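You operate a simulated robot arm through the tools that you are given. There is no shell and no other tool.

You are at the controls of a simulated robot arm. One attempt, no reset.

JOB
Share out the white uplights on the top of the work bench. At the end: the red adapter stands on top of the brown spares box; the white uplight labelled "B" from the top of the work bench is on top of the white lenses carton; the white uplight marked "E" from the top of the work bench is on top of the brown small carton on the top of the work bench; the white uplight labelled "D" from the top of the work bench is on top of the brown carton on the top of the work bench; whatever was shut is shut again. Leave all else as you found it, and nothing knocked over. Set down upright: white uplight.

It is judged by the outcome, as a careful person would: the job done as asked, and still so three seconds after it is handed in. It fails if anything else is knocked over, pushed out of place, dropped, spilled or broken.

ROBOT AND FRAMES
A 6-joint arm with a two-finger gripper, fixed in place. Base frame: the origin is at the foot of the arm, x ahead of it, y to its left, z up; the work surface is at about z = 0. Readings come in cm, rad, newtons and seconds.
With the tool pointing down near the work surface it reaches from about 24 to 62 cm from the base axis. Its first joint turns from -1.152 to 1.152 rad. Payload 1.37 kg.
The tool frame sits at the grasp point between the pads (the TCP): z along the fingers, y along the line on which they close. The tips reach 2.2 cm beyond it. The gripper opens to 9.2 cm. The gripper's body begins 6.5 cm behind the TCP.
Orientation is told as [roll, pitch, yaw] about the base's x, y, z axes, in that order, counted from this pose: with the fingers straight down and closing along the base's y, the tool's x points along the base's -x, its y along +y and its z along -z.

CONTROLS
- The arm moves only by the tool move_arm. Its argument "series" is a list that holds one entry, the list of rows, each a list of 7 numbers: the turn, a rotation vector about the tool's x, y, z in units of 6 degrees (1.0 is 6 degrees), then the shift along the tool's x, y, z in units of 50 mm (1.0 is 50 mm), then the opening, from 0 (shut) to 1 (fully open). In form: [[[wx, wy, wz, x, y, z, claw], ...]]. A call has 1 to 20 rows; each row shifts and turns the commanded pose from where the row before left it, along the tool's axes as they then stand. A call with a number of a shift or a turn outside -1 to 1 is refused whole. A row lasts 0.2 s, in which the tool goes at most 5 cm and 0.15 rad; a call with a longer step from one row to the next is refused whole, and so is a gripper value outside its range. A pose out of reach is approached as far as the arm can. The call stops where the force on the tool passes 40 N (or 10 N more than at its start, if that is more) or the arm is blocked; 0.2 s more then pass. Each finger halts on what it meets, pressing with about 26 N; the grip force reading is that of the motor and also rises with nothing between the fingers. The clock runs only during rows and for 0.2 s after the last one: add rows that do not move to give the fingers time. The reply holds the time, the measured pose of the TCP, the force on the tool along the base axes, the opening and the grip force, in the units named above and with some noise, with the torque about the TCP (base axes, N m) and any sound that the robot's microphone picked up, and new pictures: "views" is both (left out), scene, wrist or none.
- Cameras (640 x 400 px; columns grow to the right, rows downward): "scene" is fixed at [3.6, -43.43, 57.84]; the picture's right is [0.76, -0.65, 0.00], its down [-0.40, -0.48, -0.78] and it looks along [0.51, 0.60, -0.62] (base axes); focal length 247 px, centre (320, 200). "wrist" rides on the gripper at [7.1, 1.9, -10.2] in the tool frame; the picture's right is [-0.26, 0.97, 0.00], its down [-0.75, -0.20, -0.63] and it looks along [-0.60, -0.16, 0.78] (tool axes); focal length 280 px, centre (320, 200). There is no depth. A picture from a camera that has moved, and an enlarged one, comes with that camera's place and axes in the base frame and with its lens.
- inspect(camera, box): a new picture of the part [left, top, right, bottom] of that camera's present view, enlarged. No time passes.
- job_done(): hands the job in; it is judged then, once.

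Nothing tells you positions but the pictures and the camera data. Unless the task says otherwise, let go and move clear before handing in.

The tools are called after "Request:" by a JSON object that holds its "method" and its "body". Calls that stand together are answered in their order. move_arm: Moves the arm, as the interface text tells. Its arguments: {"type":"object","properties":{"series":{"type":"array"},"views":{"type":"string","enum":["both","scene","wrist","none"]}},"required":["series"]} The other tools are called the same way: inspect (camera, box) takes an enlarged picture of a part of a camera's view; job_done () hands the job in.

At the start:

```text
time: 0.0
eef_pos: [31.57, 12.25, 40.18]
tool_rot: [0.001, -0.001, 0.002]
ft_force: [-0.2, 0.3, -0.1]
moment: [0.0, 0.03, 0.0]
finger_gap: 9.2
grasp_force: 0.1
```

scene: 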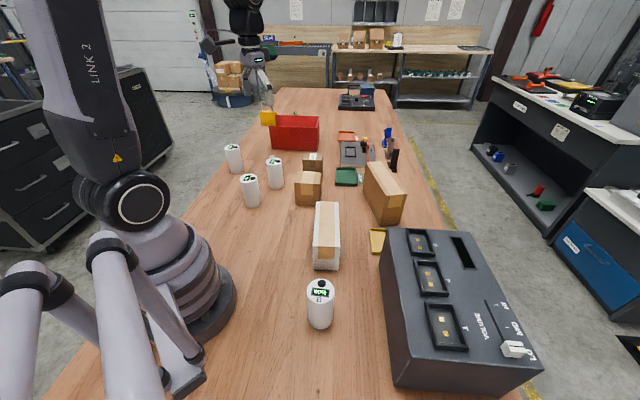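
wrist: 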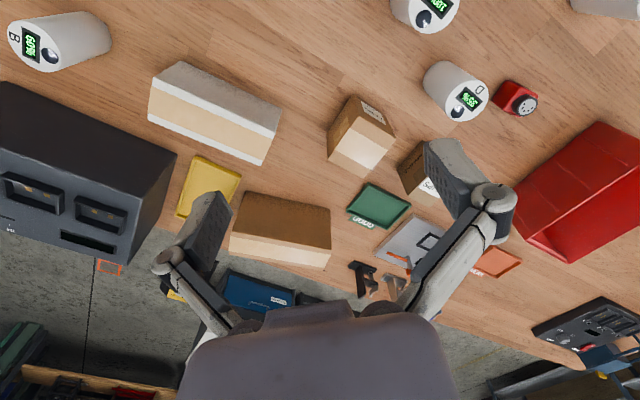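

I see a bench with several white cylinders (uplights), cartons, a red bin, a red adapter and a dark machine. I'll first look closer at both camera views to read the labels.

Request:
{"method": "inspect", "body": {"camera": "scene", "box": [200, 100, 420, 240]}}

Request:
{"method": "inspect", "body": {"camera": "scene", "box": [280, 180, 540, 390]}}

Request:
{"method": "inspect", "body": {"camera": "wrist", "box": [0, 0, 320, 200]}}

Request:
{"method": "inspect", "body": {"camera": "wrist", "box": [320, 0, 640, 200]}}

Request:
{"method": "inspect", "body": {"camera": "wrist", "box": [320, 150, 640, 350]}}

```text
2.86 times, centred on (310, 170) of scene
camera zoom: at [3.6, -43.43, 57.84], right [0.76, -0.65, 0.0], down [-0.4, -0.48, -0.78], along [0.51, 0.6, -0.62], focal length 705 px, centre (349, 286)
```

zoom: 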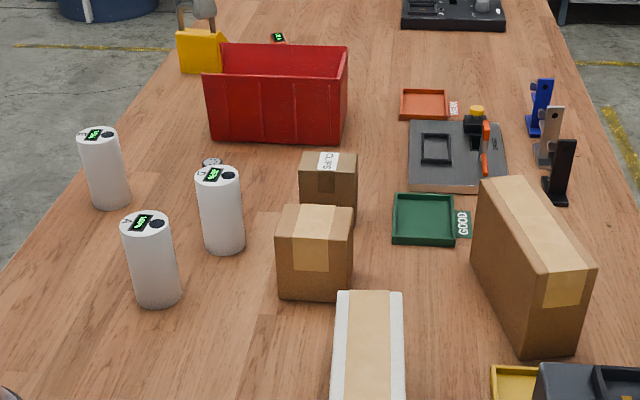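

```text
1.90 times, centred on (410, 285) of scene
camera zoom: at [3.6, -43.43, 57.84], right [0.76, -0.65, 0.0], down [-0.4, -0.48, -0.78], along [0.51, 0.6, -0.62], focal length 470 px, centre (149, 38)
```

zoom: 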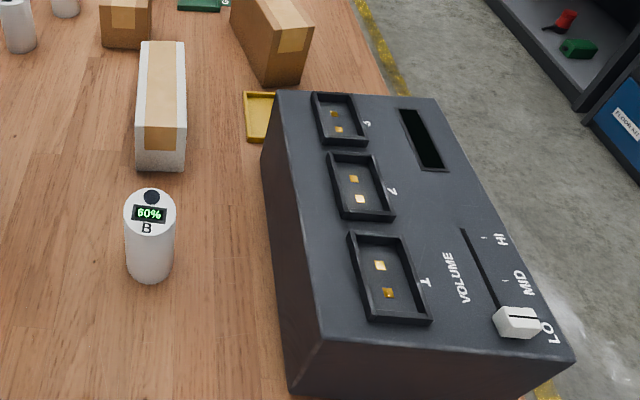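

```text
2.00 times, centred on (160, 100) of wrist
camera zoom: at [24.51, 14.15, 50.2], right [0.26, 0.97, 0.0], down [0.75, -0.2, 0.62], along [0.6, -0.16, -0.78], focal length 561 px, centre (640, 400)
```

zoom: 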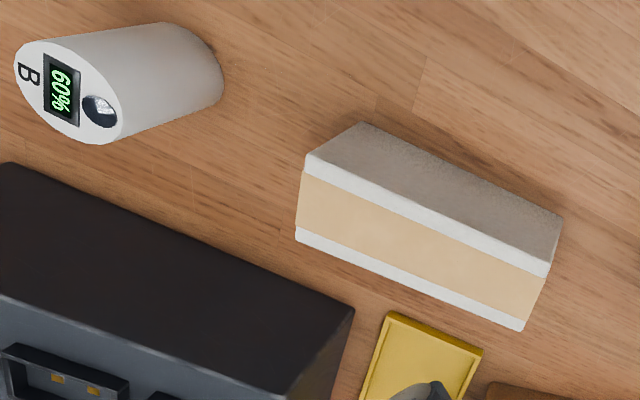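

```text
2.00 times, centred on (480, 100) of wrist
camera zoom: at [24.51, 14.15, 50.2], right [0.26, 0.97, 0.0], down [0.75, -0.2, 0.62], along [0.6, -0.16, -0.78], focal length 561 px, centre (0, 400)
```

zoom: 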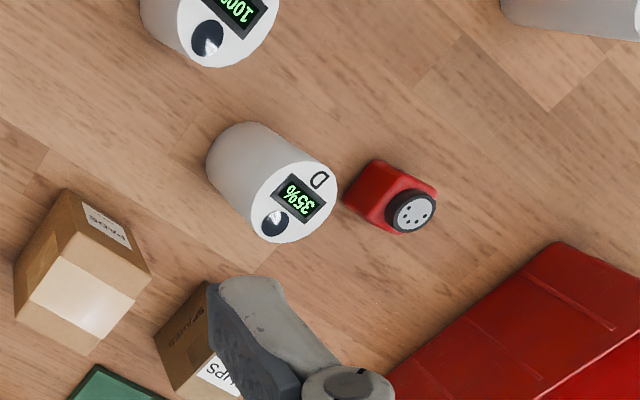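

```text
2.00 times, centred on (480, 250) of wrist
camera zoom: at [24.51, 14.15, 50.2], right [0.26, 0.97, 0.0], down [0.75, -0.2, 0.62], along [0.6, -0.16, -0.78], focal length 561 px, centre (0, 100)
```

zoom: 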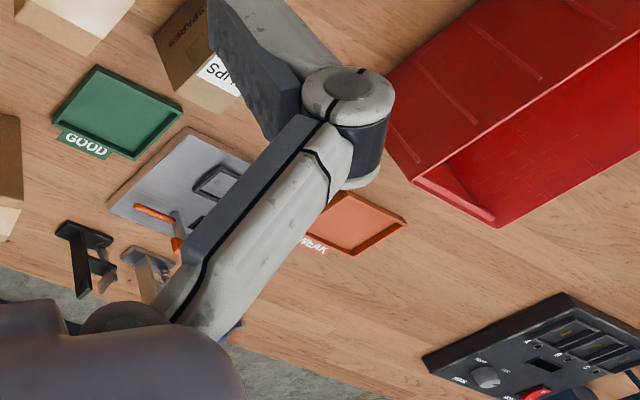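

The scene shows uplights B near the machine, A and D in the middle, and one at the far left; several small boxes need their labels read. Zooming in further on these.

Request:
{"method": "inspect", "body": {"camera": "scene", "box": [215, 135, 295, 185]}}

Request:
{"method": "inspect", "body": {"camera": "scene", "box": [280, 145, 360, 210]}}

Request:
{"method": "inspect", "body": {"camera": "wrist", "box": [310, 80, 470, 220]}}

Request:
{"method": "inspect", "body": {"camera": "scene", "box": [350, 140, 430, 230]}}

Request:
{"method": "inspect", "body": {"camera": "scene", "box": [470, 50, 640, 220]}}

Request:
{"method": "inspect", "body": {"camera": "scene", "box": [180, 20, 420, 140]}}

```text
8.00 times, centred on (255, 160) of scene
camera zoom: at [3.6, -43.43, 57.84], right [0.76, -0.65, 0.0], down [-0.4, -0.48, -0.78], along [0.51, 0.6, -0.62], focal length 1973 px, centre (840, 520)
```

zoom: 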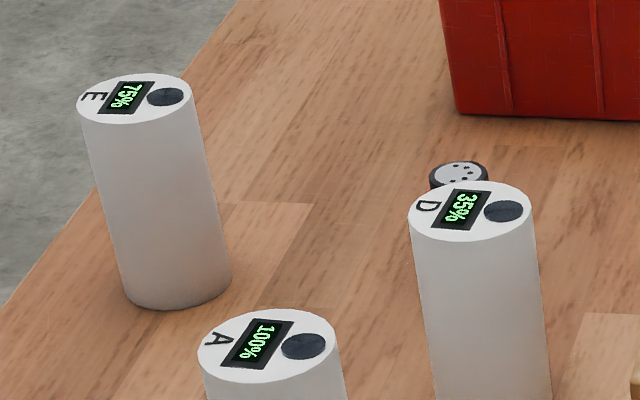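

```text
6.15 times, centred on (320, 178) of scene
camera zoom: at [3.6, -43.43, 57.84], right [0.76, -0.65, 0.0], down [-0.4, -0.48, -0.78], along [0.51, 0.6, -0.62], focal length 1518 px, centre (320, 338)
```

zoom: 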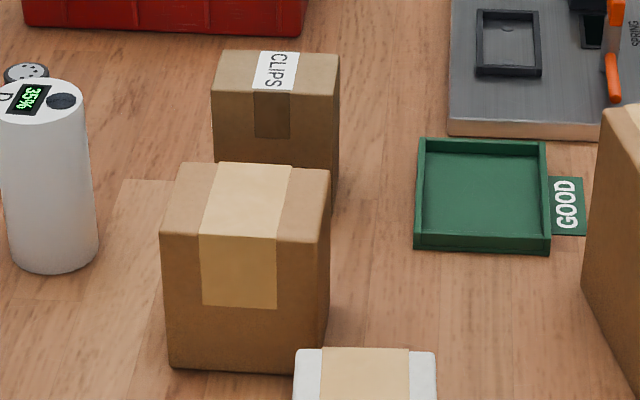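

```text
2.86 times, centred on (390, 150) of wrist
camera zoom: at [24.51, 14.15, 50.2], right [0.26, 0.97, 0.0], down [0.75, -0.2, 0.62], along [0.6, -0.16, -0.78], focal length 801 px, centre (120, 343)
```

zoom: 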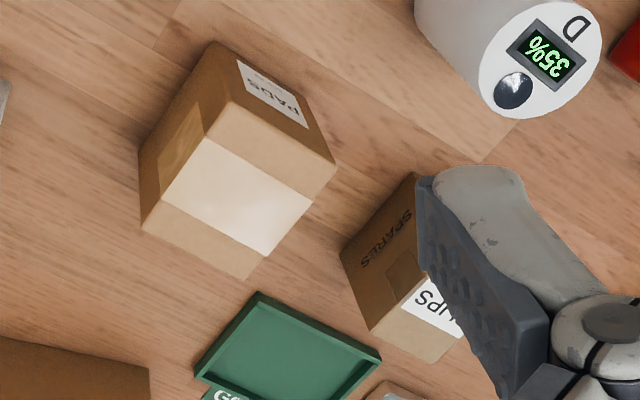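

```text
4.44 times, centred on (390, 185) of scene
camera zoom: at [3.6, -43.43, 57.84], right [0.76, -0.65, 0.0], down [-0.4, -0.48, -0.78], along [0.51, 0.6, -0.62], focal length 1096 px, centre (9, 267)
```

zoom: 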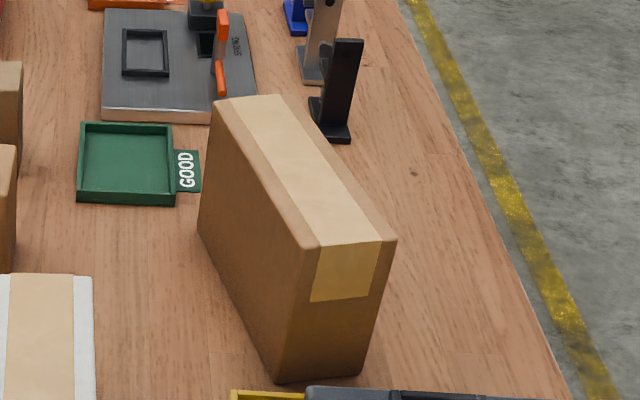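

```text
2.35 times, centred on (555, 135) of scene
camera zoom: at [3.6, -43.43, 57.84], right [0.76, -0.65, 0.0], down [-0.4, -0.48, -0.78], along [0.51, 0.6, -0.62], focal length 580 px, centre (-233, 353)
```

zoom: 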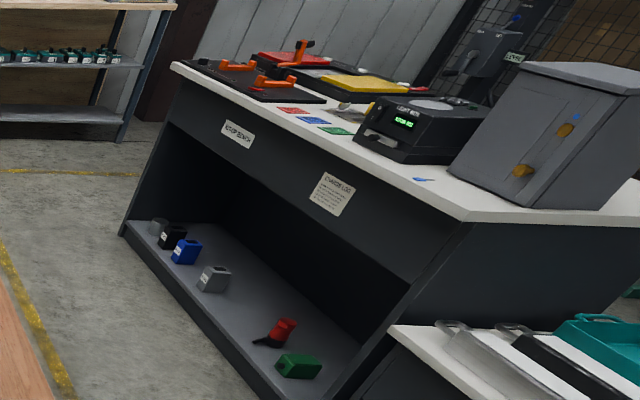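

```text
2.67 times, centred on (300, 80) of scene
camera zoom: at [3.6, -43.43, 57.84], right [0.76, -0.65, 0.0], down [-0.4, -0.48, -0.78], along [0.51, 0.6, -0.62], focal length 658 px, centre (373, 520)
```

zoom: 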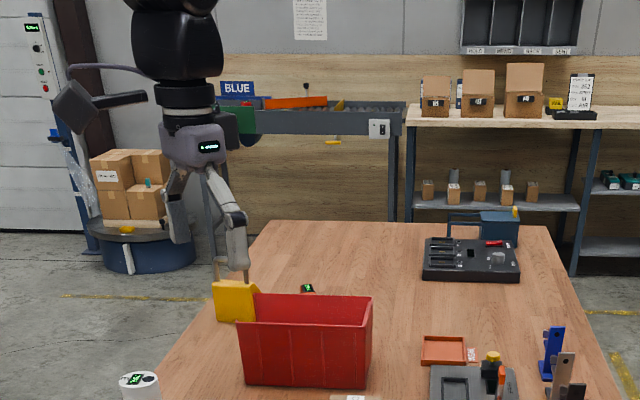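

The uplights read A, B, D and E (E is at the far left). The small boxes show "PADS" and "SPARES"/"CLIPS", and the long brown carton stands far right. I'll move the arm high over the middle to look at the far cartons and check reach.

Request:
{"method": "move_arm", "body": {"series": [[[0, 0, 0, -0.447, -0.575, 0.1, 1], [0, 0, 0, -0.447, -0.575, 0.1, 1], [0, 0, 0, -0.447, -0.575, 0.1, 1], [0, 0, 0, -0.447, -0.575, 0.1, 1], [0, 0, 0, -0.447, -0.575, 0.1, 1], [0, 0, 0, -0.447, -0.575, 0.1, 1], [0, 0, 0, 0, 0, 0, 1]]]}}

```text
time: 1.6
eef_pos: [44.97, -4.94, 37.16]
tool_rot: [0.002, 0.0, 0.0]
ft_force: [0.0, 0.2, 0.0]
moment: [-0.01, 0.03, 0.01]
finger_gap: 9.2
grasp_force: 0.0
camera wrist: at [37.98, -3.14, 47.12], right [0.26, 0.97, 0.0], down [0.75, -0.2, 0.63], along [0.6, -0.16, -0.78], focal length 280 px, centre (320, 200)
```

scene: 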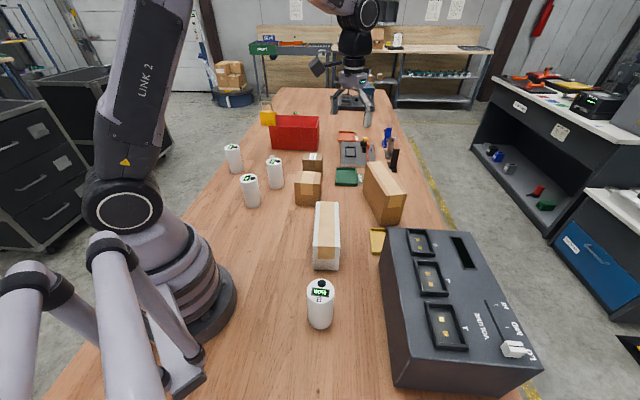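
wrist: 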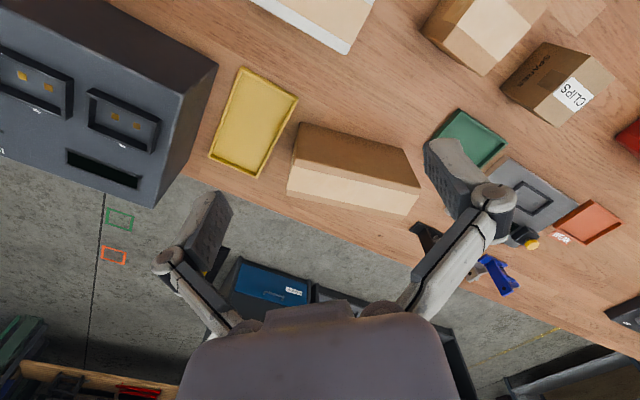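

I now see the long brown carton near the middle of the wrist view, and the SPARES/CLIPS box upper right. Zooming in to read it and check nothing else carries these names.

Request:
{"method": "inspect", "body": {"camera": "wrist", "box": [400, 0, 640, 150]}}

Request:
{"method": "inspect", "body": {"camera": "wrist", "box": [200, 60, 520, 260]}}

```text
2.67 times, centred on (520, 75) of wrist
camera zoom: at [37.98, -3.14, 47.12], right [0.26, 0.97, 0.0], down [0.75, -0.2, 0.63], along [0.6, -0.16, -0.78], focal length 748 px, centre (-213, 533)
```

zoom: 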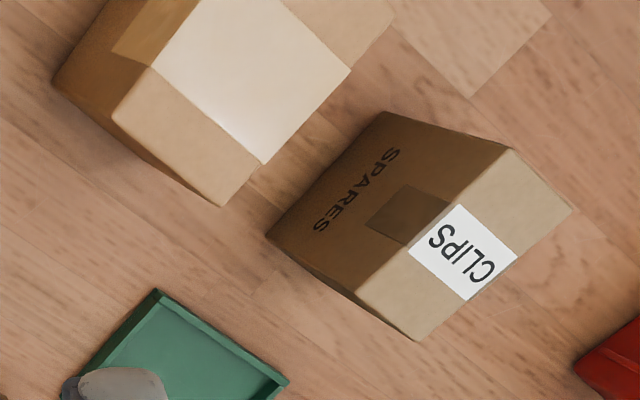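

```text
2.00 times, centred on (360, 160) of wrist
camera zoom: at [37.98, -3.14, 47.12], right [0.26, 0.97, 0.0], down [0.75, -0.2, 0.63], along [0.6, -0.16, -0.78], focal length 561 px, centre (240, 280)
```

zoom: 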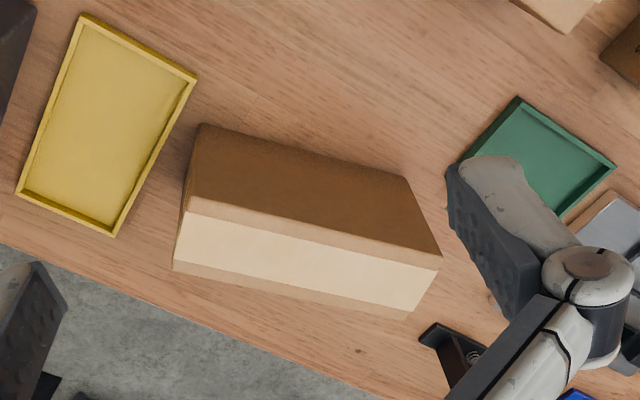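

The SPARES print is on the box carrying a CLIPS label; the other small box carries a PADS label. Next I test reach above the long brown carton, keeping well above its top.

Request:
{"method": "move_arm", "body": {"series": [[[0, 0, 0, -0.6, -0.13, 0.3, 1], [0, 0, 0, -0.6, -0.13, 0.3, 1], [0, 0, 0, -0.6, -0.13, 0.3, 1], [0, 0, 0, -0.6, -0.13, 0.3, 1], [0, 0, 0, -0.6, -0.13, 0.3, 1], [0, 0, 0, -0.6, -0.13, 0.3, 1], [0, 0, 0, 0, 0, 0, 1], [0, 0, 0, 0, 0, 0, 1]]]}}

```text
time: 3.4
eef_pos: [62.21, -8.59, 28.08]
tool_rot: [0.004, 0.0, -0.001]
ft_force: [0.2, 0.7, 0.2]
moment: [0.0, 0.03, 0.02]
finger_gap: 9.19
grasp_force: 0.0
out of reach, approached as far as the arm can: row 6
camera wrist: at [55.29, -6.71, 37.97], right [0.26, 0.97, 0.0], down [0.75, -0.2, 0.62], along [0.6, -0.16, -0.78], focal length 280 px, centre (320, 200)
```

scene: 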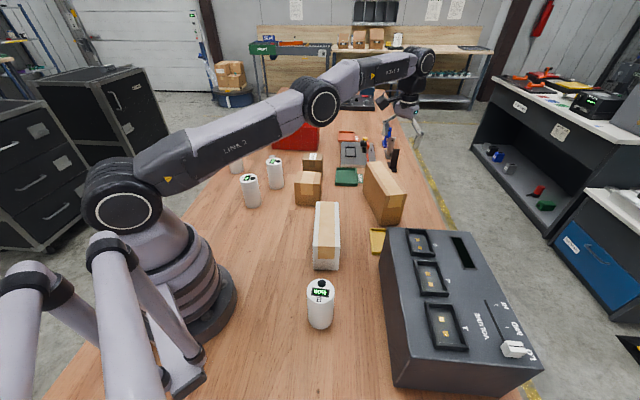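
wrist: 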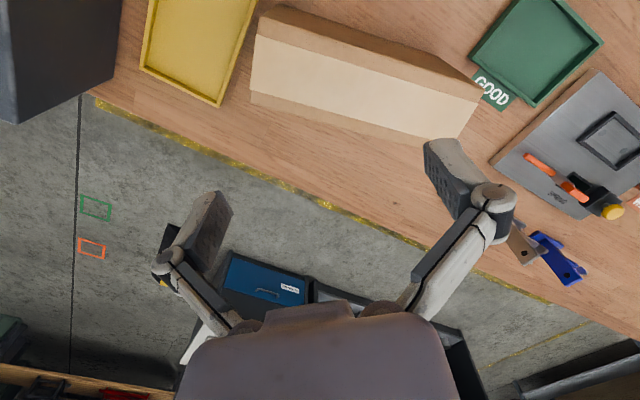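

The reach limit is about 63 cm at this height with the tool straight down. Zooming on the brown carton to pin down its top face.

Request:
{"method": "inspect", "body": {"camera": "wrist", "box": [230, 0, 510, 160]}}

```text
2.29 times, centred on (370, 80) of wrist
camera zoom: at [55.29, -6.71, 37.97], right [0.26, 0.97, 0.0], down [0.75, -0.2, 0.62], along [0.6, -0.16, -0.78], focal length 641 px, centre (206, 474)
```

zoom: 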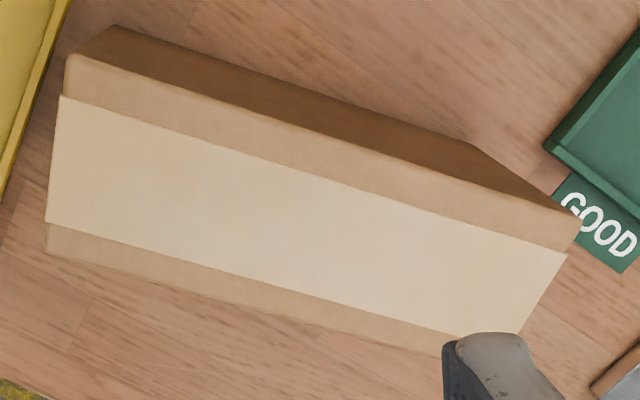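

The brown carton's top centre is near [64.8, -4.8] at a height of about 13 cm, so a small outward tool tilt will be needed there. Uplight D sits near [43, 30.4]; I move above it, turn the hand to face radially and tilt it outward 15°.

Request:
{"method": "move_arm", "body": {"series": [[[0, 0, 0, 0.349, 0.709, -0.05, 1], [0, 0, 0, 0.349, 0.709, -0.05, 1], [0, 0, 0, 0.349, 0.709, -0.05, 1], [0, 0, 0, 0.349, 0.709, -0.05, 1], [0, 0, 0, 0.349, 0.709, -0.05, 1], [0, 0, 0, 0.349, 0.709, -0.05, 1], [0, 0, 0, 0.349, 0.709, 0, 1], [0, 0, 0, 0.349, 0.709, 0, 1], [0, 0, 0, 0.349, 0.709, 0, 1], [0, 0, 0, 0.349, 0.709, 0, 1], [0, 0, 0, 0.349, 0.709, 0, 1], [0, 0, -0.979, 0, 0, 0, 1], [0, 0, -0.979, 0, 0, 0, 1], [0, 0, -0.979, 0, 0, 0, 1], [0, 0, -0.979, 0, 0, 0, 1], [0, 0, -0.979, 0, 0, 0, 1], [0, 0, -0.979, 0, 0, 0, 1], [0, 0, 0, 0, 0, 0, 1]]]}}

```text
time: 7.2
eef_pos: [43.01, 30.09, 29.61]
tool_rot: [0.002, -0.002, 0.617]
ft_force: [-0.1, 0.4, -0.2]
moment: [0.03, -0.01, 0.02]
finger_gap: 9.19
grasp_force: 0.2
camera wrist: at [36.27, 27.63, 39.56], right [-0.34, 0.94, 0.0], down [0.73, 0.27, 0.63], along [0.59, 0.22, -0.78], focal length 280 px, centre (320, 200)
```

scene: 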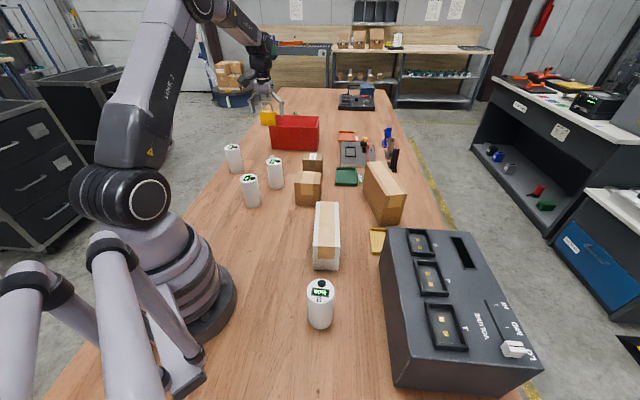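
wrist: 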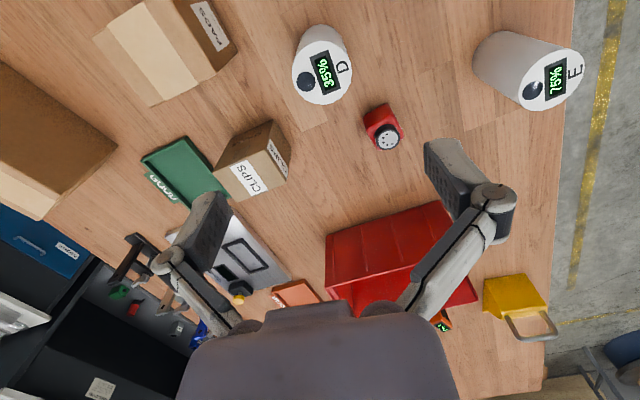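

Triangulation puts D at about [43.1, 30.4] and E at about [36.1, 51.3]. Let me zoom on the labels and the adapter while I have this view.

Request:
{"method": "inspect", "body": {"camera": "wrist", "box": [90, 0, 330, 210]}}

Request:
{"method": "inspect", "body": {"camera": "wrist", "box": [340, 80, 430, 170]}}

Request:
{"method": "inspect", "body": {"camera": "wrist", "box": [200, 0, 300, 60]}}

```text
1.90 times, centred on (210, 105) of wrist
camera zoom: at [36.27, 27.63, 39.56], right [-0.34, 0.94, 0.0], down [0.73, 0.27, 0.63], along [0.59, 0.22, -0.78], focal length 534 px, centre (530, 381)
```

zoom: 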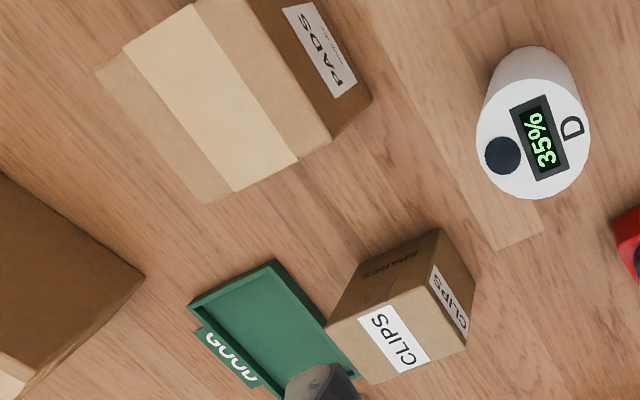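

```text
4.44 times, centred on (385, 125) of wrist
camera zoom: at [36.27, 27.63, 39.56], right [-0.34, 0.94, 0.0], down [0.73, 0.27, 0.63], along [0.59, 0.22, -0.78], focal length 1246 px, centre (31, 533)
```

zoom: 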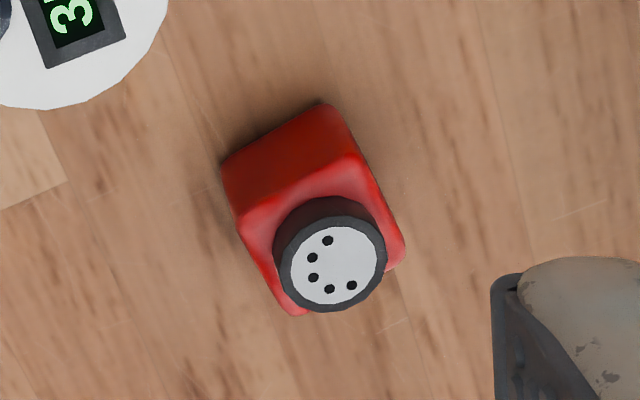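

```text
6.40 times, centred on (250, 30) of wrist
camera zoom: at [36.27, 27.63, 39.56], right [-0.34, 0.94, 0.0], down [0.73, 0.27, 0.63], along [0.59, 0.22, -0.78], focal length 1794 px, centre (768, 1288)
```

zoom: 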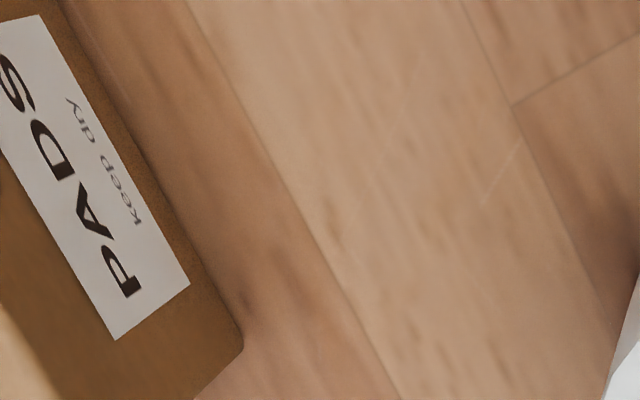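

Labels confirmed: the PADS box is the plain small carton and the box printed SPARES is the spares box. Now I tilt the hand outward 15° and come down to just above D to check alignment.

Request:
{"method": "move_arm", "body": {"series": [[[0, 0, 0, -0.051, 0.037, 0, 1], [0, -0.833, 0, 0, 0, 0, 1], [0, -0.833, 0, 0, 0, 0, 1], [0, -0.834, 0, 0, 0, 0, 1], [0, 0, 0, 0.17, 0, 0.634, 1], [0, 0, 0, 0.17, 0, 0.634, 1], [0, 0, 0, 0.17, 0, 0.634, 1], [0, 0, 0, 0.17, 0, 0.634, 1], [0, 0, 0, 0, 0, 0, 1], [0, 0, 0, 0, 0, 0, 1]]]}}

```text
time: 9.4
eef_pos: [43.11, 30.54, 16.54]
tool_rot: [0.002, -0.262, 0.613]
ft_force: [-0.3, 0.5, 0.1]
moment: [0.04, 0.05, 0.03]
finger_gap: 9.18
grasp_force: 0.1
camera wrist: at [34.39, 26.6, 24.28], right [-0.35, 0.93, 0.07], down [0.58, 0.16, 0.8], along [0.74, 0.32, -0.6], focal length 280 px, centre (320, 200)
```

scene: 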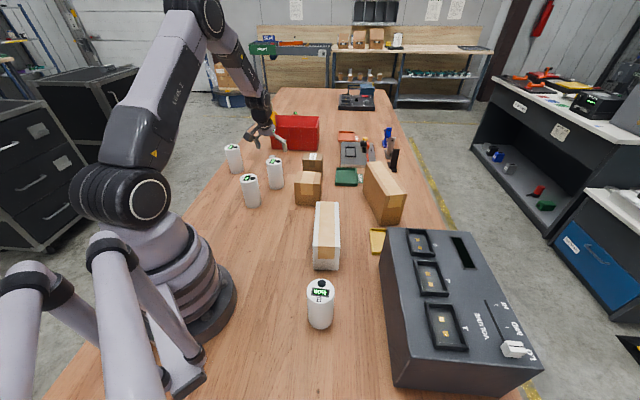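
wrist: 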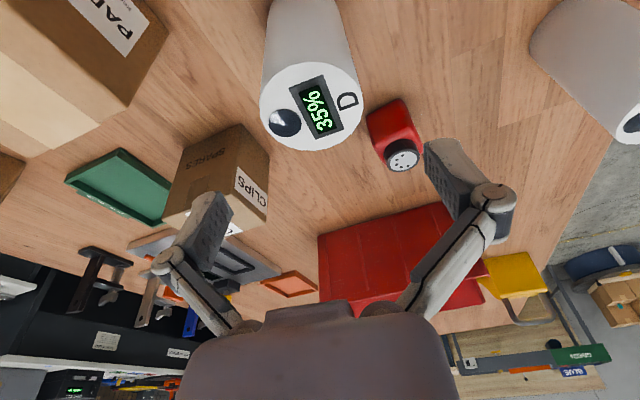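

D is centred laterally between the fingers; radially it seems about half a centimetre closer to the base than the TCP. I descend partway with the gripper open and look again.

Request:
{"method": "move_arm", "body": {"series": [[[0, 0, 0, 0.13, 0, 0.38, 1], [0, 0, 0, 0.13, 0, 0.38, 1], [0, 0, 0, 0.128, 0, 0.378, 1], [0, 0, 0, 0, 0, 0, 1], [0, 0, 0, 0, 0, 0, 1]]]}}

Request:
{"method": "inspect", "body": {"camera": "wrist", "box": [200, 0, 480, 220]}}

Request:
{"method": "inspect", "body": {"camera": "scene", "box": [220, 90, 330, 220]}}

```text
time: 10.6
eef_pos: [42.96, 30.33, 10.34]
tool_rot: [0.001, -0.265, 0.615]
ft_force: [0.2, -0.4, -0.2]
moment: [-0.01, -0.01, -0.01]
finger_gap: 9.2
grasp_force: 0.1
camera wrist: at [34.16, 26.38, 18.26], right [-0.35, 0.93, 0.07], down [0.58, 0.16, 0.8], along [0.74, 0.32, -0.6], focal length 280 px, centre (320, 200)
```

scene: 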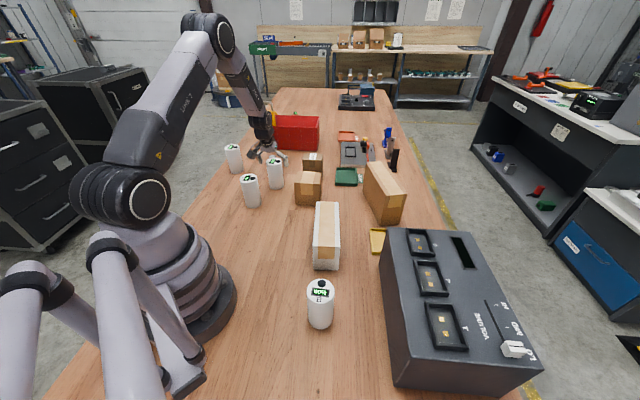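
wrist: 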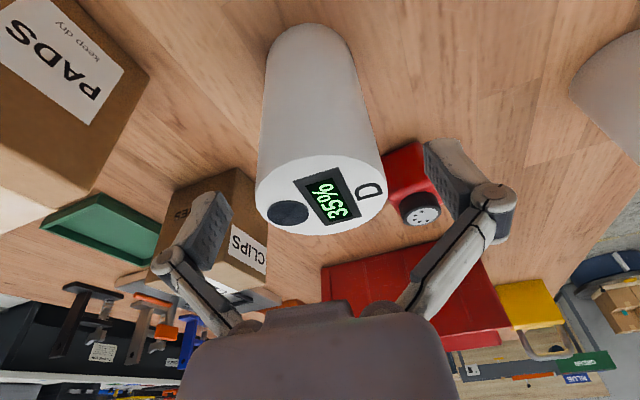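

```text
1.82 times, centred on (340, 110) of wrist
camera zoom: at [34.16, 26.38, 18.26], right [-0.35, 0.93, 0.07], down [0.58, 0.16, 0.8], along [0.74, 0.32, -0.6], focal length 510 px, centre (284, 364)
```

zoom: 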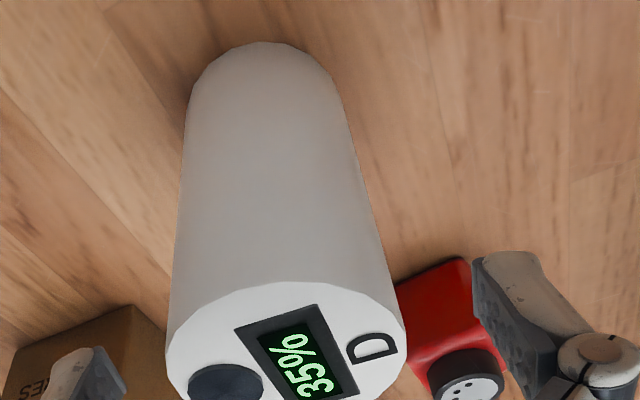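

```text
3.08 times, centred on (275, 155) of scene
camera zoom: at [3.6, -43.43, 57.84], right [0.76, -0.65, 0.0], down [-0.4, -0.48, -0.78], along [0.51, 0.6, -0.62], focal length 759 px, centre (458, 338)
```

zoom: 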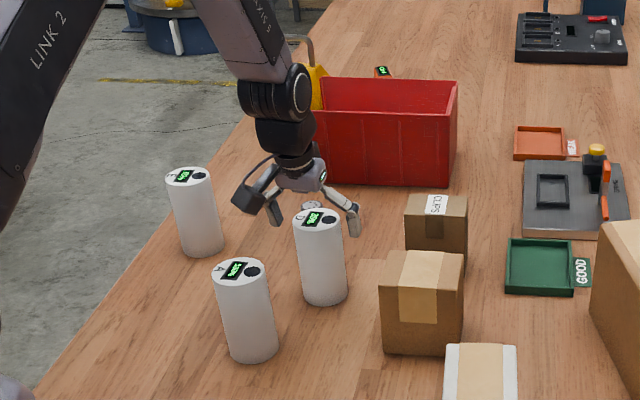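

D's top comes out at about 10.7 cm height with a 5.8 cm diameter, and it is centred on the TCP. I lower to mid-height and close the gripper.

Request:
{"method": "move_arm", "body": {"series": [[[0, 0, 0, 0.0855, 0, 0.319, 1], [0, 0, 0, 0.0855, 0, 0.319, 1], [0, 0, 0, 0, 0, 0, 1], [0, 0, 0, 0, 0, 0, 0.5], [0, 0, 0, 0, 0, 0, 0.5], [0, 0, 0, 0, 0, 0, 0.5], [0, 0, 0, 0, 0, 0, 0.5], [0, 0, 0, 0, 0, 0, 0.5]]]}}

```text
time: 12.4
eef_pos: [42.87, 30.19, 7.01]
tool_rot: [0.002, -0.265, 0.616]
ft_force: [-5.5, -6.3, 15.6]
moment: [0.07, 0.02, -0.02]
finger_gap: 6.25
grasp_force: 26.3
camera wrist: at [34.1, 26.34, 14.95], right [-0.35, 0.93, 0.07], down [0.58, 0.16, 0.8], along [0.74, 0.32, -0.6], focal length 280 px, centre (320, 200)
```

scene: 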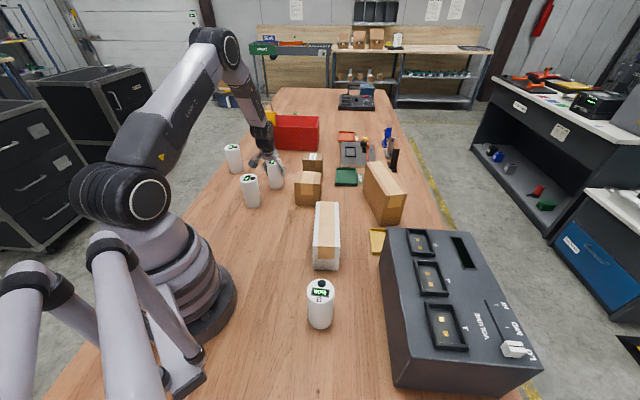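
wrist: 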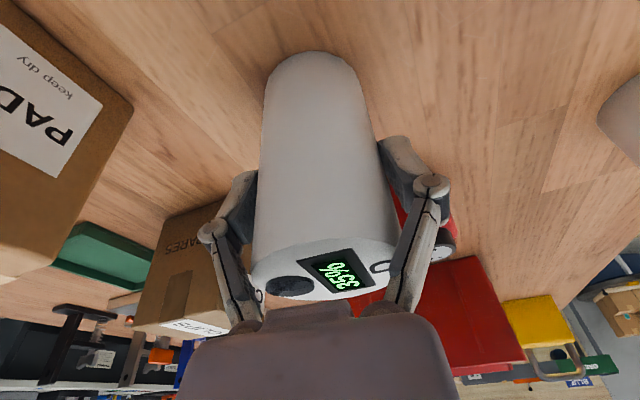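

The gripper holds D (gap 6.25 cm, grip 26 N). I lift a little and check the hold.

Request:
{"method": "move_arm", "body": {"series": [[[0, 0, 0, -0.0518, 0, -0.1932, 0.4], [0, 0, 0, -0.0518, 0, -0.1932, 0.4], [0, 0, 0, -0.0518, 0, -0.1932, 0.4], [0, 0, 0, 0, 0, 0, 0.4], [0, 0, 0, 0, 0, 0, 0.4]]]}}

```text
time: 13.6
eef_pos: [42.79, 30.27, 10.2]
tool_rot: [0.0, -0.264, 0.613]
ft_force: [-0.7, -2.9, 6.5]
moment: [-0.01, 0.12, 0.02]
finger_gap: 5.7
grasp_force: 25.9
camera wrist: at [34.1, 26.39, 17.99], right [-0.35, 0.93, 0.07], down [0.58, 0.16, 0.8], along [0.74, 0.32, -0.6], focal length 280 px, centre (320, 200)
```

scene: 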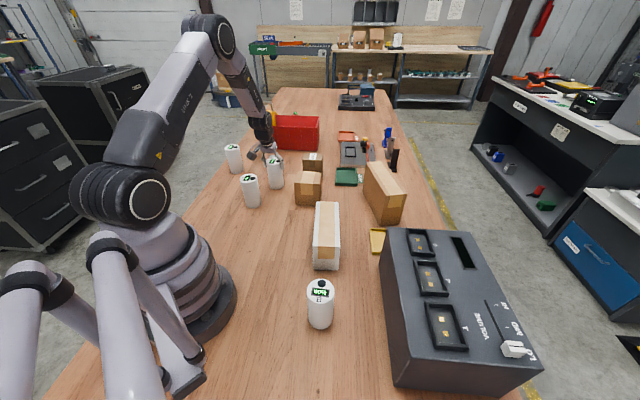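
wrist: 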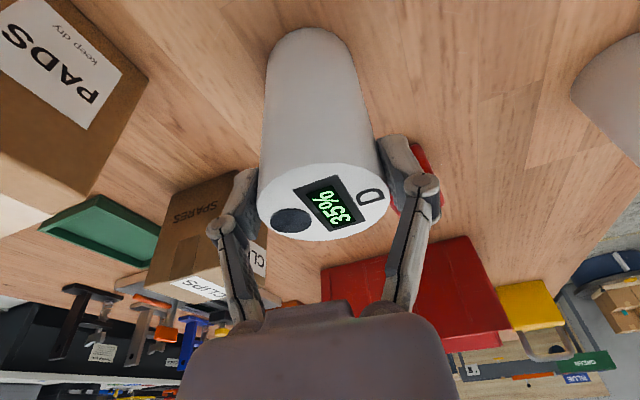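

The uplight stayed on the bench: at that depth the finger linkages rode on its top rim. I reopen and take it with the top about 1.8 cm above the TCP instead.

Request:
{"method": "move_arm", "body": {"series": [[[0, 0, 0, 0, 0, 0, 1], [0, 0, 0, 0, 0, 0, 1], [0, 0, 0, 0, 0, 0, 1], [0, 0, 0, 0, 0, 0, 1], [0, 0, 0, 0, 0, 0, 1]]]}}

Request:
{"method": "inspect", "body": {"camera": "wrist", "box": [180, 0, 480, 260]}}

```text
time: 14.8
eef_pos: [42.86, 30.2, 10.04]
tool_rot: [0.001, -0.263, 0.614]
ft_force: [0.2, 0.1, -0.7]
moment: [-0.01, -0.04, -0.04]
finger_gap: 9.18
grasp_force: 0.0
camera wrist: at [34.07, 26.39, 17.94], right [-0.35, 0.93, 0.07], down [0.58, 0.16, 0.8], along [0.74, 0.32, -0.6], focal length 280 px, centre (320, 200)
```

scene: 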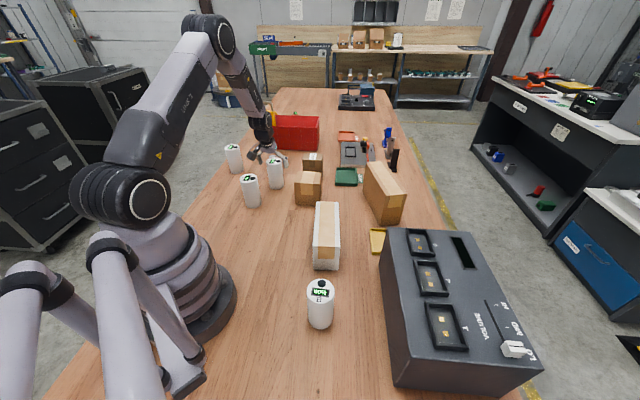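
wrist: 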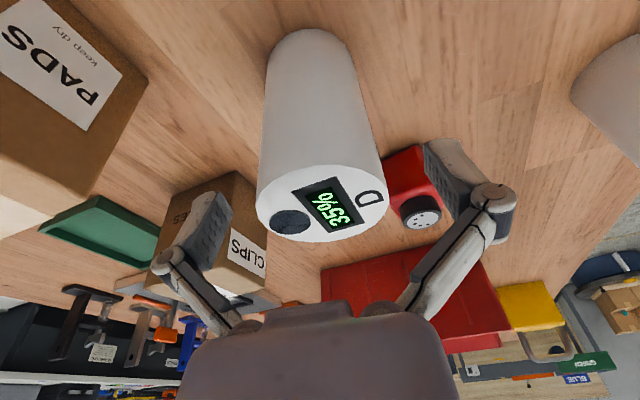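

```text
1.54 times, centred on (330, 130) of wrist
camera zoom: at [34.07, 26.39, 17.94], right [-0.35, 0.93, 0.07], down [0.58, 0.16, 0.8], along [0.74, 0.32, -0.6], focal length 431 px, centre (305, 308)
```

zoom: 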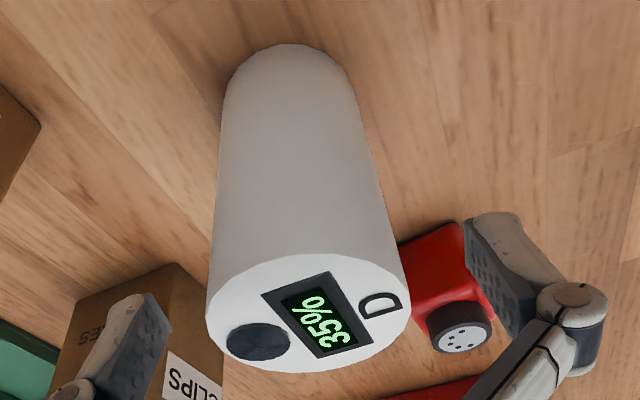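

D is still standing in place. I lower about 1 cm so the pads take its upper part, and close.

Request:
{"method": "move_arm", "body": {"series": [[[0, 0, 0, 0.052, 0, 0.193, 1], [0, 0, 0, 0, 0, 0, 1], [0, 0, 0, 0, 0, 0, 0.4], [0, 0, 0, 0, 0, 0, 0.4], [0, 0, 0, 0, 0, 0, 0.4], [0, 0, 0, 0, 0, 0, 0.4], [0, 0, 0, 0, 0, 0, 0.4]]], "views": "wrist"}}

```text
time: 16.4
eef_pos: [42.87, 30.34, 9.21]
tool_rot: [0.001, -0.263, 0.614]
ft_force: [0.0, -3.4, 6.8]
moment: [-0.08, 0.0, -0.04]
finger_gap: 5.71
grasp_force: 26.1
camera wrist: at [34.11, 26.39, 16.98], right [-0.35, 0.93, 0.07], down [0.58, 0.16, 0.8], along [0.74, 0.32, -0.6], focal length 280 px, centre (320, 200)
```

wrist: 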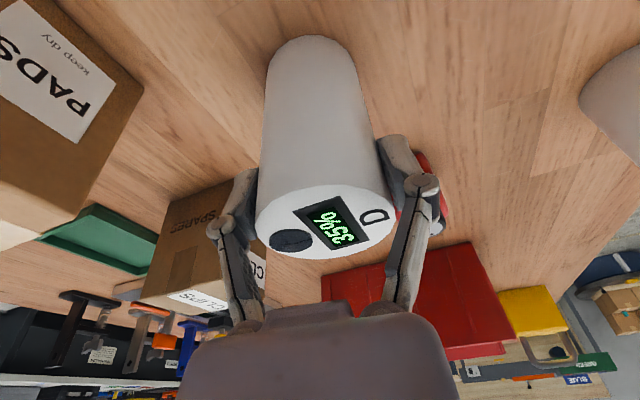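

The grip is now on the sides (gap 5.71 cm). Lifting gently to confirm it comes along.

Request:
{"method": "move_arm", "body": {"series": [[[0, 0, 0, -0.026, 0, -0.097, 0.4], [0, 0, 0, -0.052, 0, -0.193, 0.4], [0, 0, 0, -0.052, 0, -0.193, 0.4], [0, 0, 0, -0.052, 0, -0.193, 0.4], [0, 0, 0, 0, 0, 0, 0.4]]]}}

```text
time: 17.6
eef_pos: [42.74, 30.2, 12.58]
tool_rot: [0.0, -0.261, 0.616]
ft_force: [0.0, 0.3, -6.0]
moment: [0.01, -0.01, -0.01]
finger_gap: 5.68
grasp_force: 26.1
camera wrist: at [34.06, 26.32, 20.47], right [-0.35, 0.93, 0.07], down [0.58, 0.16, 0.8], along [0.73, 0.32, -0.6], focal length 280 px, centre (320, 200)
```

scene: 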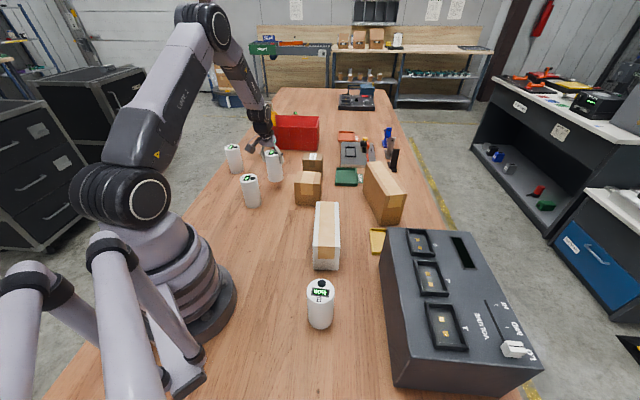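
wrist: 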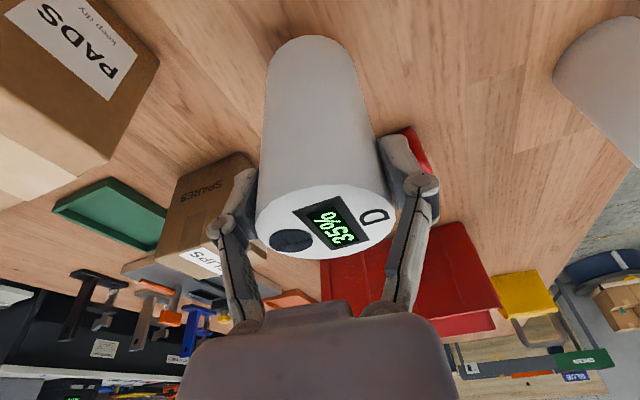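

D is lifted cleanly (about 0.6 kg). I raise it well clear, turn the hand toward the brown carton's direction, then carry it across.

Request:
{"method": "move_arm", "body": {"series": [[[0, 0, 0, -0.1, 0, -0.376, 0.4], [0, 0, 0, -0.181, 0, -0.676, 0.4], [0, 0, 0, -0.181, 0, -0.676, 0.4], [0, 0, 0, -0.181, 0, -0.676, 0.4], [0, 0, 0, -0.181, 0, -0.676, 0.4], [0, 0, 0, -0.1, 0, -0.376, 0.4], [0.2436, 0, 0.909, 0, 0, 0, 0.4], [0.2436, 0, 0.909, 0, 0, 0, 0.4], [0.2436, 0, 0.909, 0, 0, 0, 0.4], [0.2436, 0, 0.909, 0, 0, 0, 0.4], [0.2436, 0, 0.909, 0, 0, 0, 0.4], [0.2436, 0, 0.909, 0, 0, 0, 0.4], [0.2436, 0, 0.909, 0, 0, 0, 0.4], [0, 0, 0, 0, 0, 0, 0.4]]]}}

```text
time: 20.6
eef_pos: [42.96, 30.2, 30.6]
tool_rot: [0.003, -0.263, -0.075]
ft_force: [0.8, 0.3, -5.0]
moment: [0.03, -0.01, 0.0]
finger_gap: 5.68
grasp_force: 26.3
camera wrist: at [33.64, 32.83, 38.41], right [0.32, 0.94, 0.07], down [0.55, -0.25, 0.8], along [0.77, -0.22, -0.6], focal length 280 px, centre (320, 200)
```

scene: 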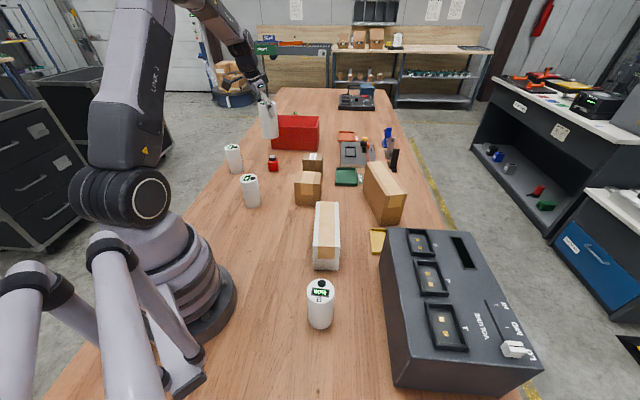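
wrist: 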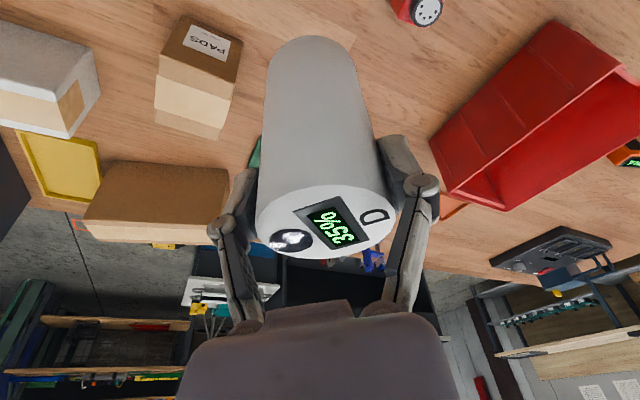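

D is held upright in the hand. Carrying it over toward the brown carton at a safe height.

Request:
{"method": "move_arm", "body": {"series": [[[0, 0, 0, -0.16, -0.28, 0.043, 0.4], [0, 0, 0, -0.319, -0.558, 0.0854, 0.4], [0, 0, 0, -0.319, -0.558, 0.0854, 0.4], [0, 0, 0, -0.319, -0.558, 0.0854, 0.4], [0, 0, 0, -0.319, -0.558, 0.0854, 0.4], [0, 0, 0, -0.319, -0.558, 0.0854, 0.4], [0, 0, 0, -0.319, -0.558, 0.0854, 0.4], [0, 0, 0, -0.319, -0.558, 0.0854, 0.4], [0, 0, 0, -0.319, -0.558, 0.0854, 0.4], [0, 0, 0, -0.319, -0.558, 0.0854, 0.4], [0, 0, 0, -0.319, -0.558, 0.0854, 0.4], [0, 0, 0, -0.319, -0.558, 0.0854, 0.4], [0, 0, 0, -0.16, -0.28, 0.043, 0.4], [0, 0, 0, 0, 0, 0, 0.4]]]}}

```text
time: 23.6
eef_pos: [60.22, -4.6, 30.67]
tool_rot: [0.002, -0.261, -0.072]
ft_force: [0.7, 0.3, -5.2]
moment: [-0.03, 0.03, 0.03]
finger_gap: 5.67
grasp_force: 26.5
camera wrist: at [51.03, -2.01, 38.41], right [0.32, 0.94, 0.07], down [0.55, -0.25, 0.8], along [0.77, -0.22, -0.6], focal length 280 px, centre (320, 200)
```

scene: 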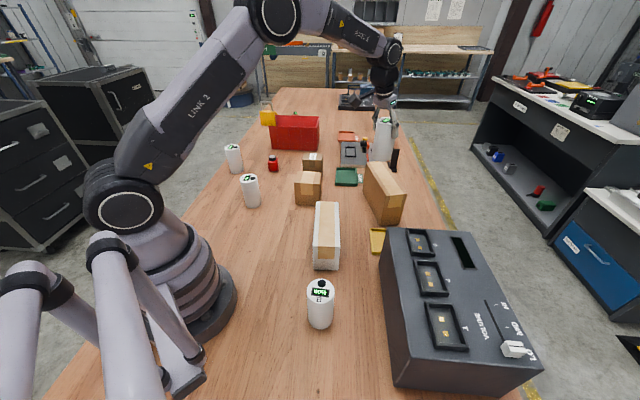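
wrist: 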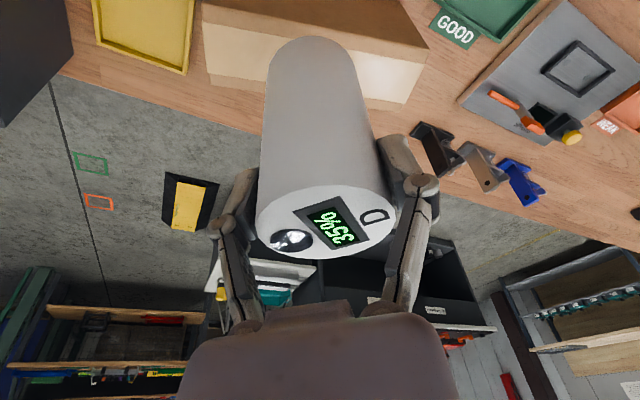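

Zooming in on the carton's top from here to set the exact landing point.

Request:
{"method": "inspect", "body": {"camera": "wrist", "box": [190, 0, 440, 130]}}

Request:
{"method": "inspect", "body": {"camera": "scene", "box": [340, 90, 430, 230]}}

```text
2.56 times, centred on (315, 65) of wrist
camera zoom: at [51.03, -2.01, 38.41], right [0.32, 0.94, 0.07], down [0.55, -0.25, 0.8], along [0.77, -0.22, -0.6], focal length 718 px, centre (333, 546)
```

zoom: 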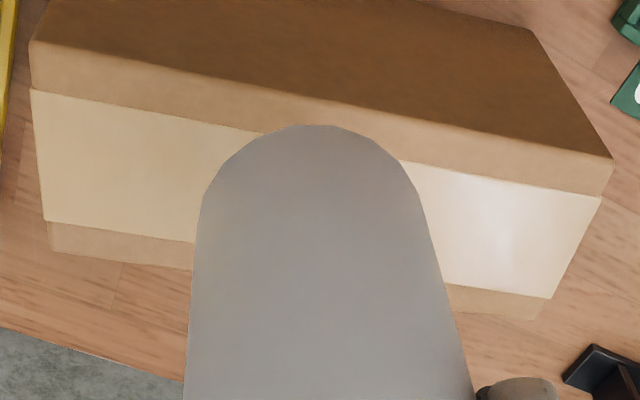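

```text
2.86 times, centred on (385, 160) of scene
camera zoom: at [3.6, -43.43, 57.84], right [0.76, -0.65, 0.0], down [-0.4, -0.48, -0.78], along [0.5, 0.6, -0.62], focal length 705 px, centre (134, 314)
```

zoom: 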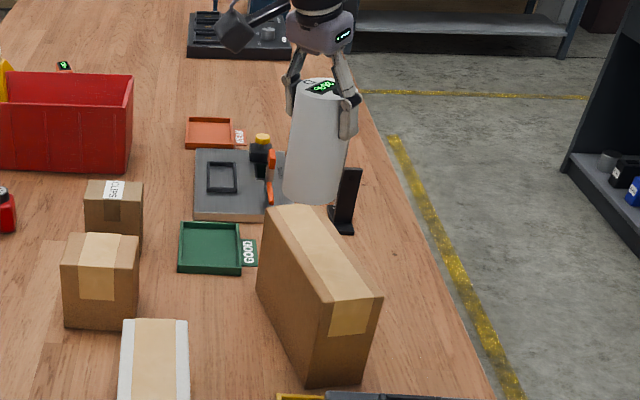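

The carton top's centre comes out at about [64.4, -4.9], matching the earlier estimate, and D is centred on the TCP. I move over that point and come down to about 4 cm above it.

Request:
{"method": "move_arm", "body": {"series": [[[0, 0, 0, -0.266, -0.007, 0.0713, 0.4], [0, 0, 0, -0.266, -0.007, 0.0713, 0.4], [0, 0, 0, -0.266, -0.007, 0.0713, 0.4], [0, 0, 0, 0.0863, 0, 0.322, 0.4], [0, 0, 0, 0.0863, 0, 0.322, 0.4], [0, 0, 0, 0.0863, 0, 0.322, 0.4], [0, 0, 0, 0, 0, 0, 0.4], [0, 0, 0, 0, 0, 0, 0.4]]]}}

Request:
{"method": "inspect", "body": {"camera": "scene", "box": [340, 90, 430, 230]}}

Request:
{"method": "inspect", "body": {"camera": "wrist", "box": [150, 0, 450, 180]}}

```text
time: 25.4
eef_pos: [64.35, -5.16, 25.39]
tool_rot: [0.001, -0.261, -0.074]
ft_force: [0.4, 0.1, -5.9]
moment: [0.03, 0.05, -0.04]
finger_gap: 5.68
grasp_force: 25.4
camera wrist: at [55.17, -2.5, 33.32], right [0.32, 0.94, 0.07], down [0.55, -0.25, 0.8], along [0.77, -0.22, -0.6], focal length 280 px, centre (320, 200)
```

scene: 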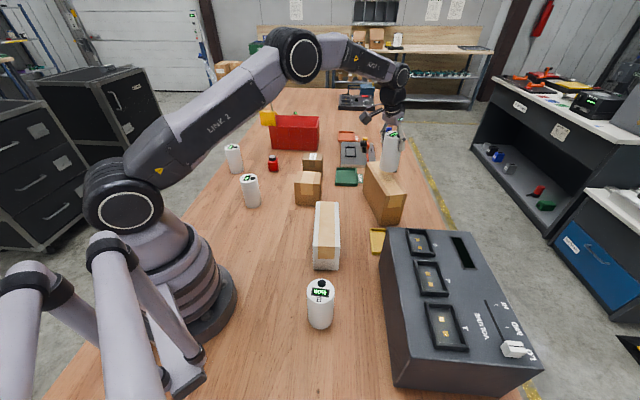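
wrist: 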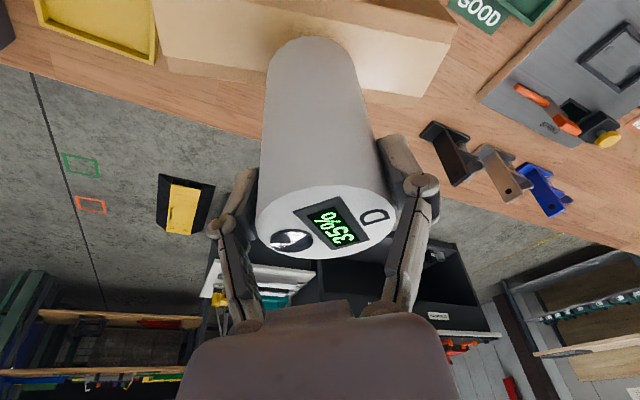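

```text
2.86 times, centred on (385, 160) of scene
camera zoom: at [3.61, -43.43, 57.84], right [0.76, -0.65, 0.0], down [-0.4, -0.48, -0.78], along [0.5, 0.6, -0.62], focal length 705 px, centre (134, 314)
```

zoom: 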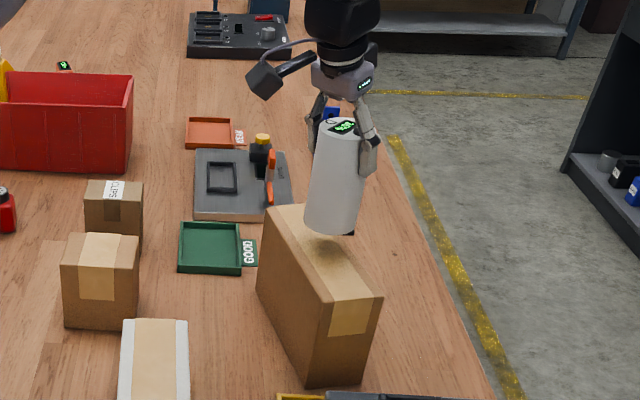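

```text
2.13 times, centred on (300, 90) of wrist
camera zoom: at [55.17, -2.5, 33.32], right [0.32, 0.94, 0.07], down [0.55, -0.25, 0.8], along [0.77, -0.22, -0.6], focal length 598 px, centre (363, 435)
```

zoom: 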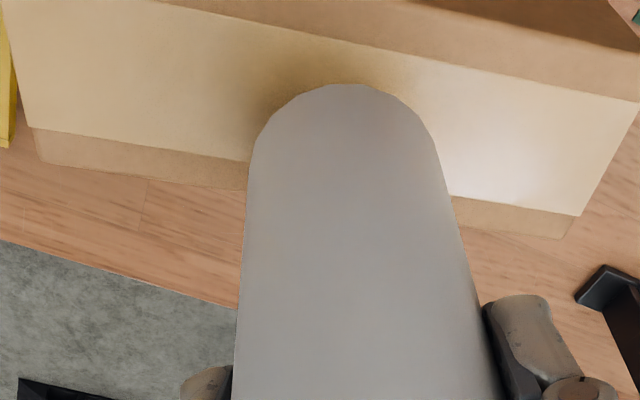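

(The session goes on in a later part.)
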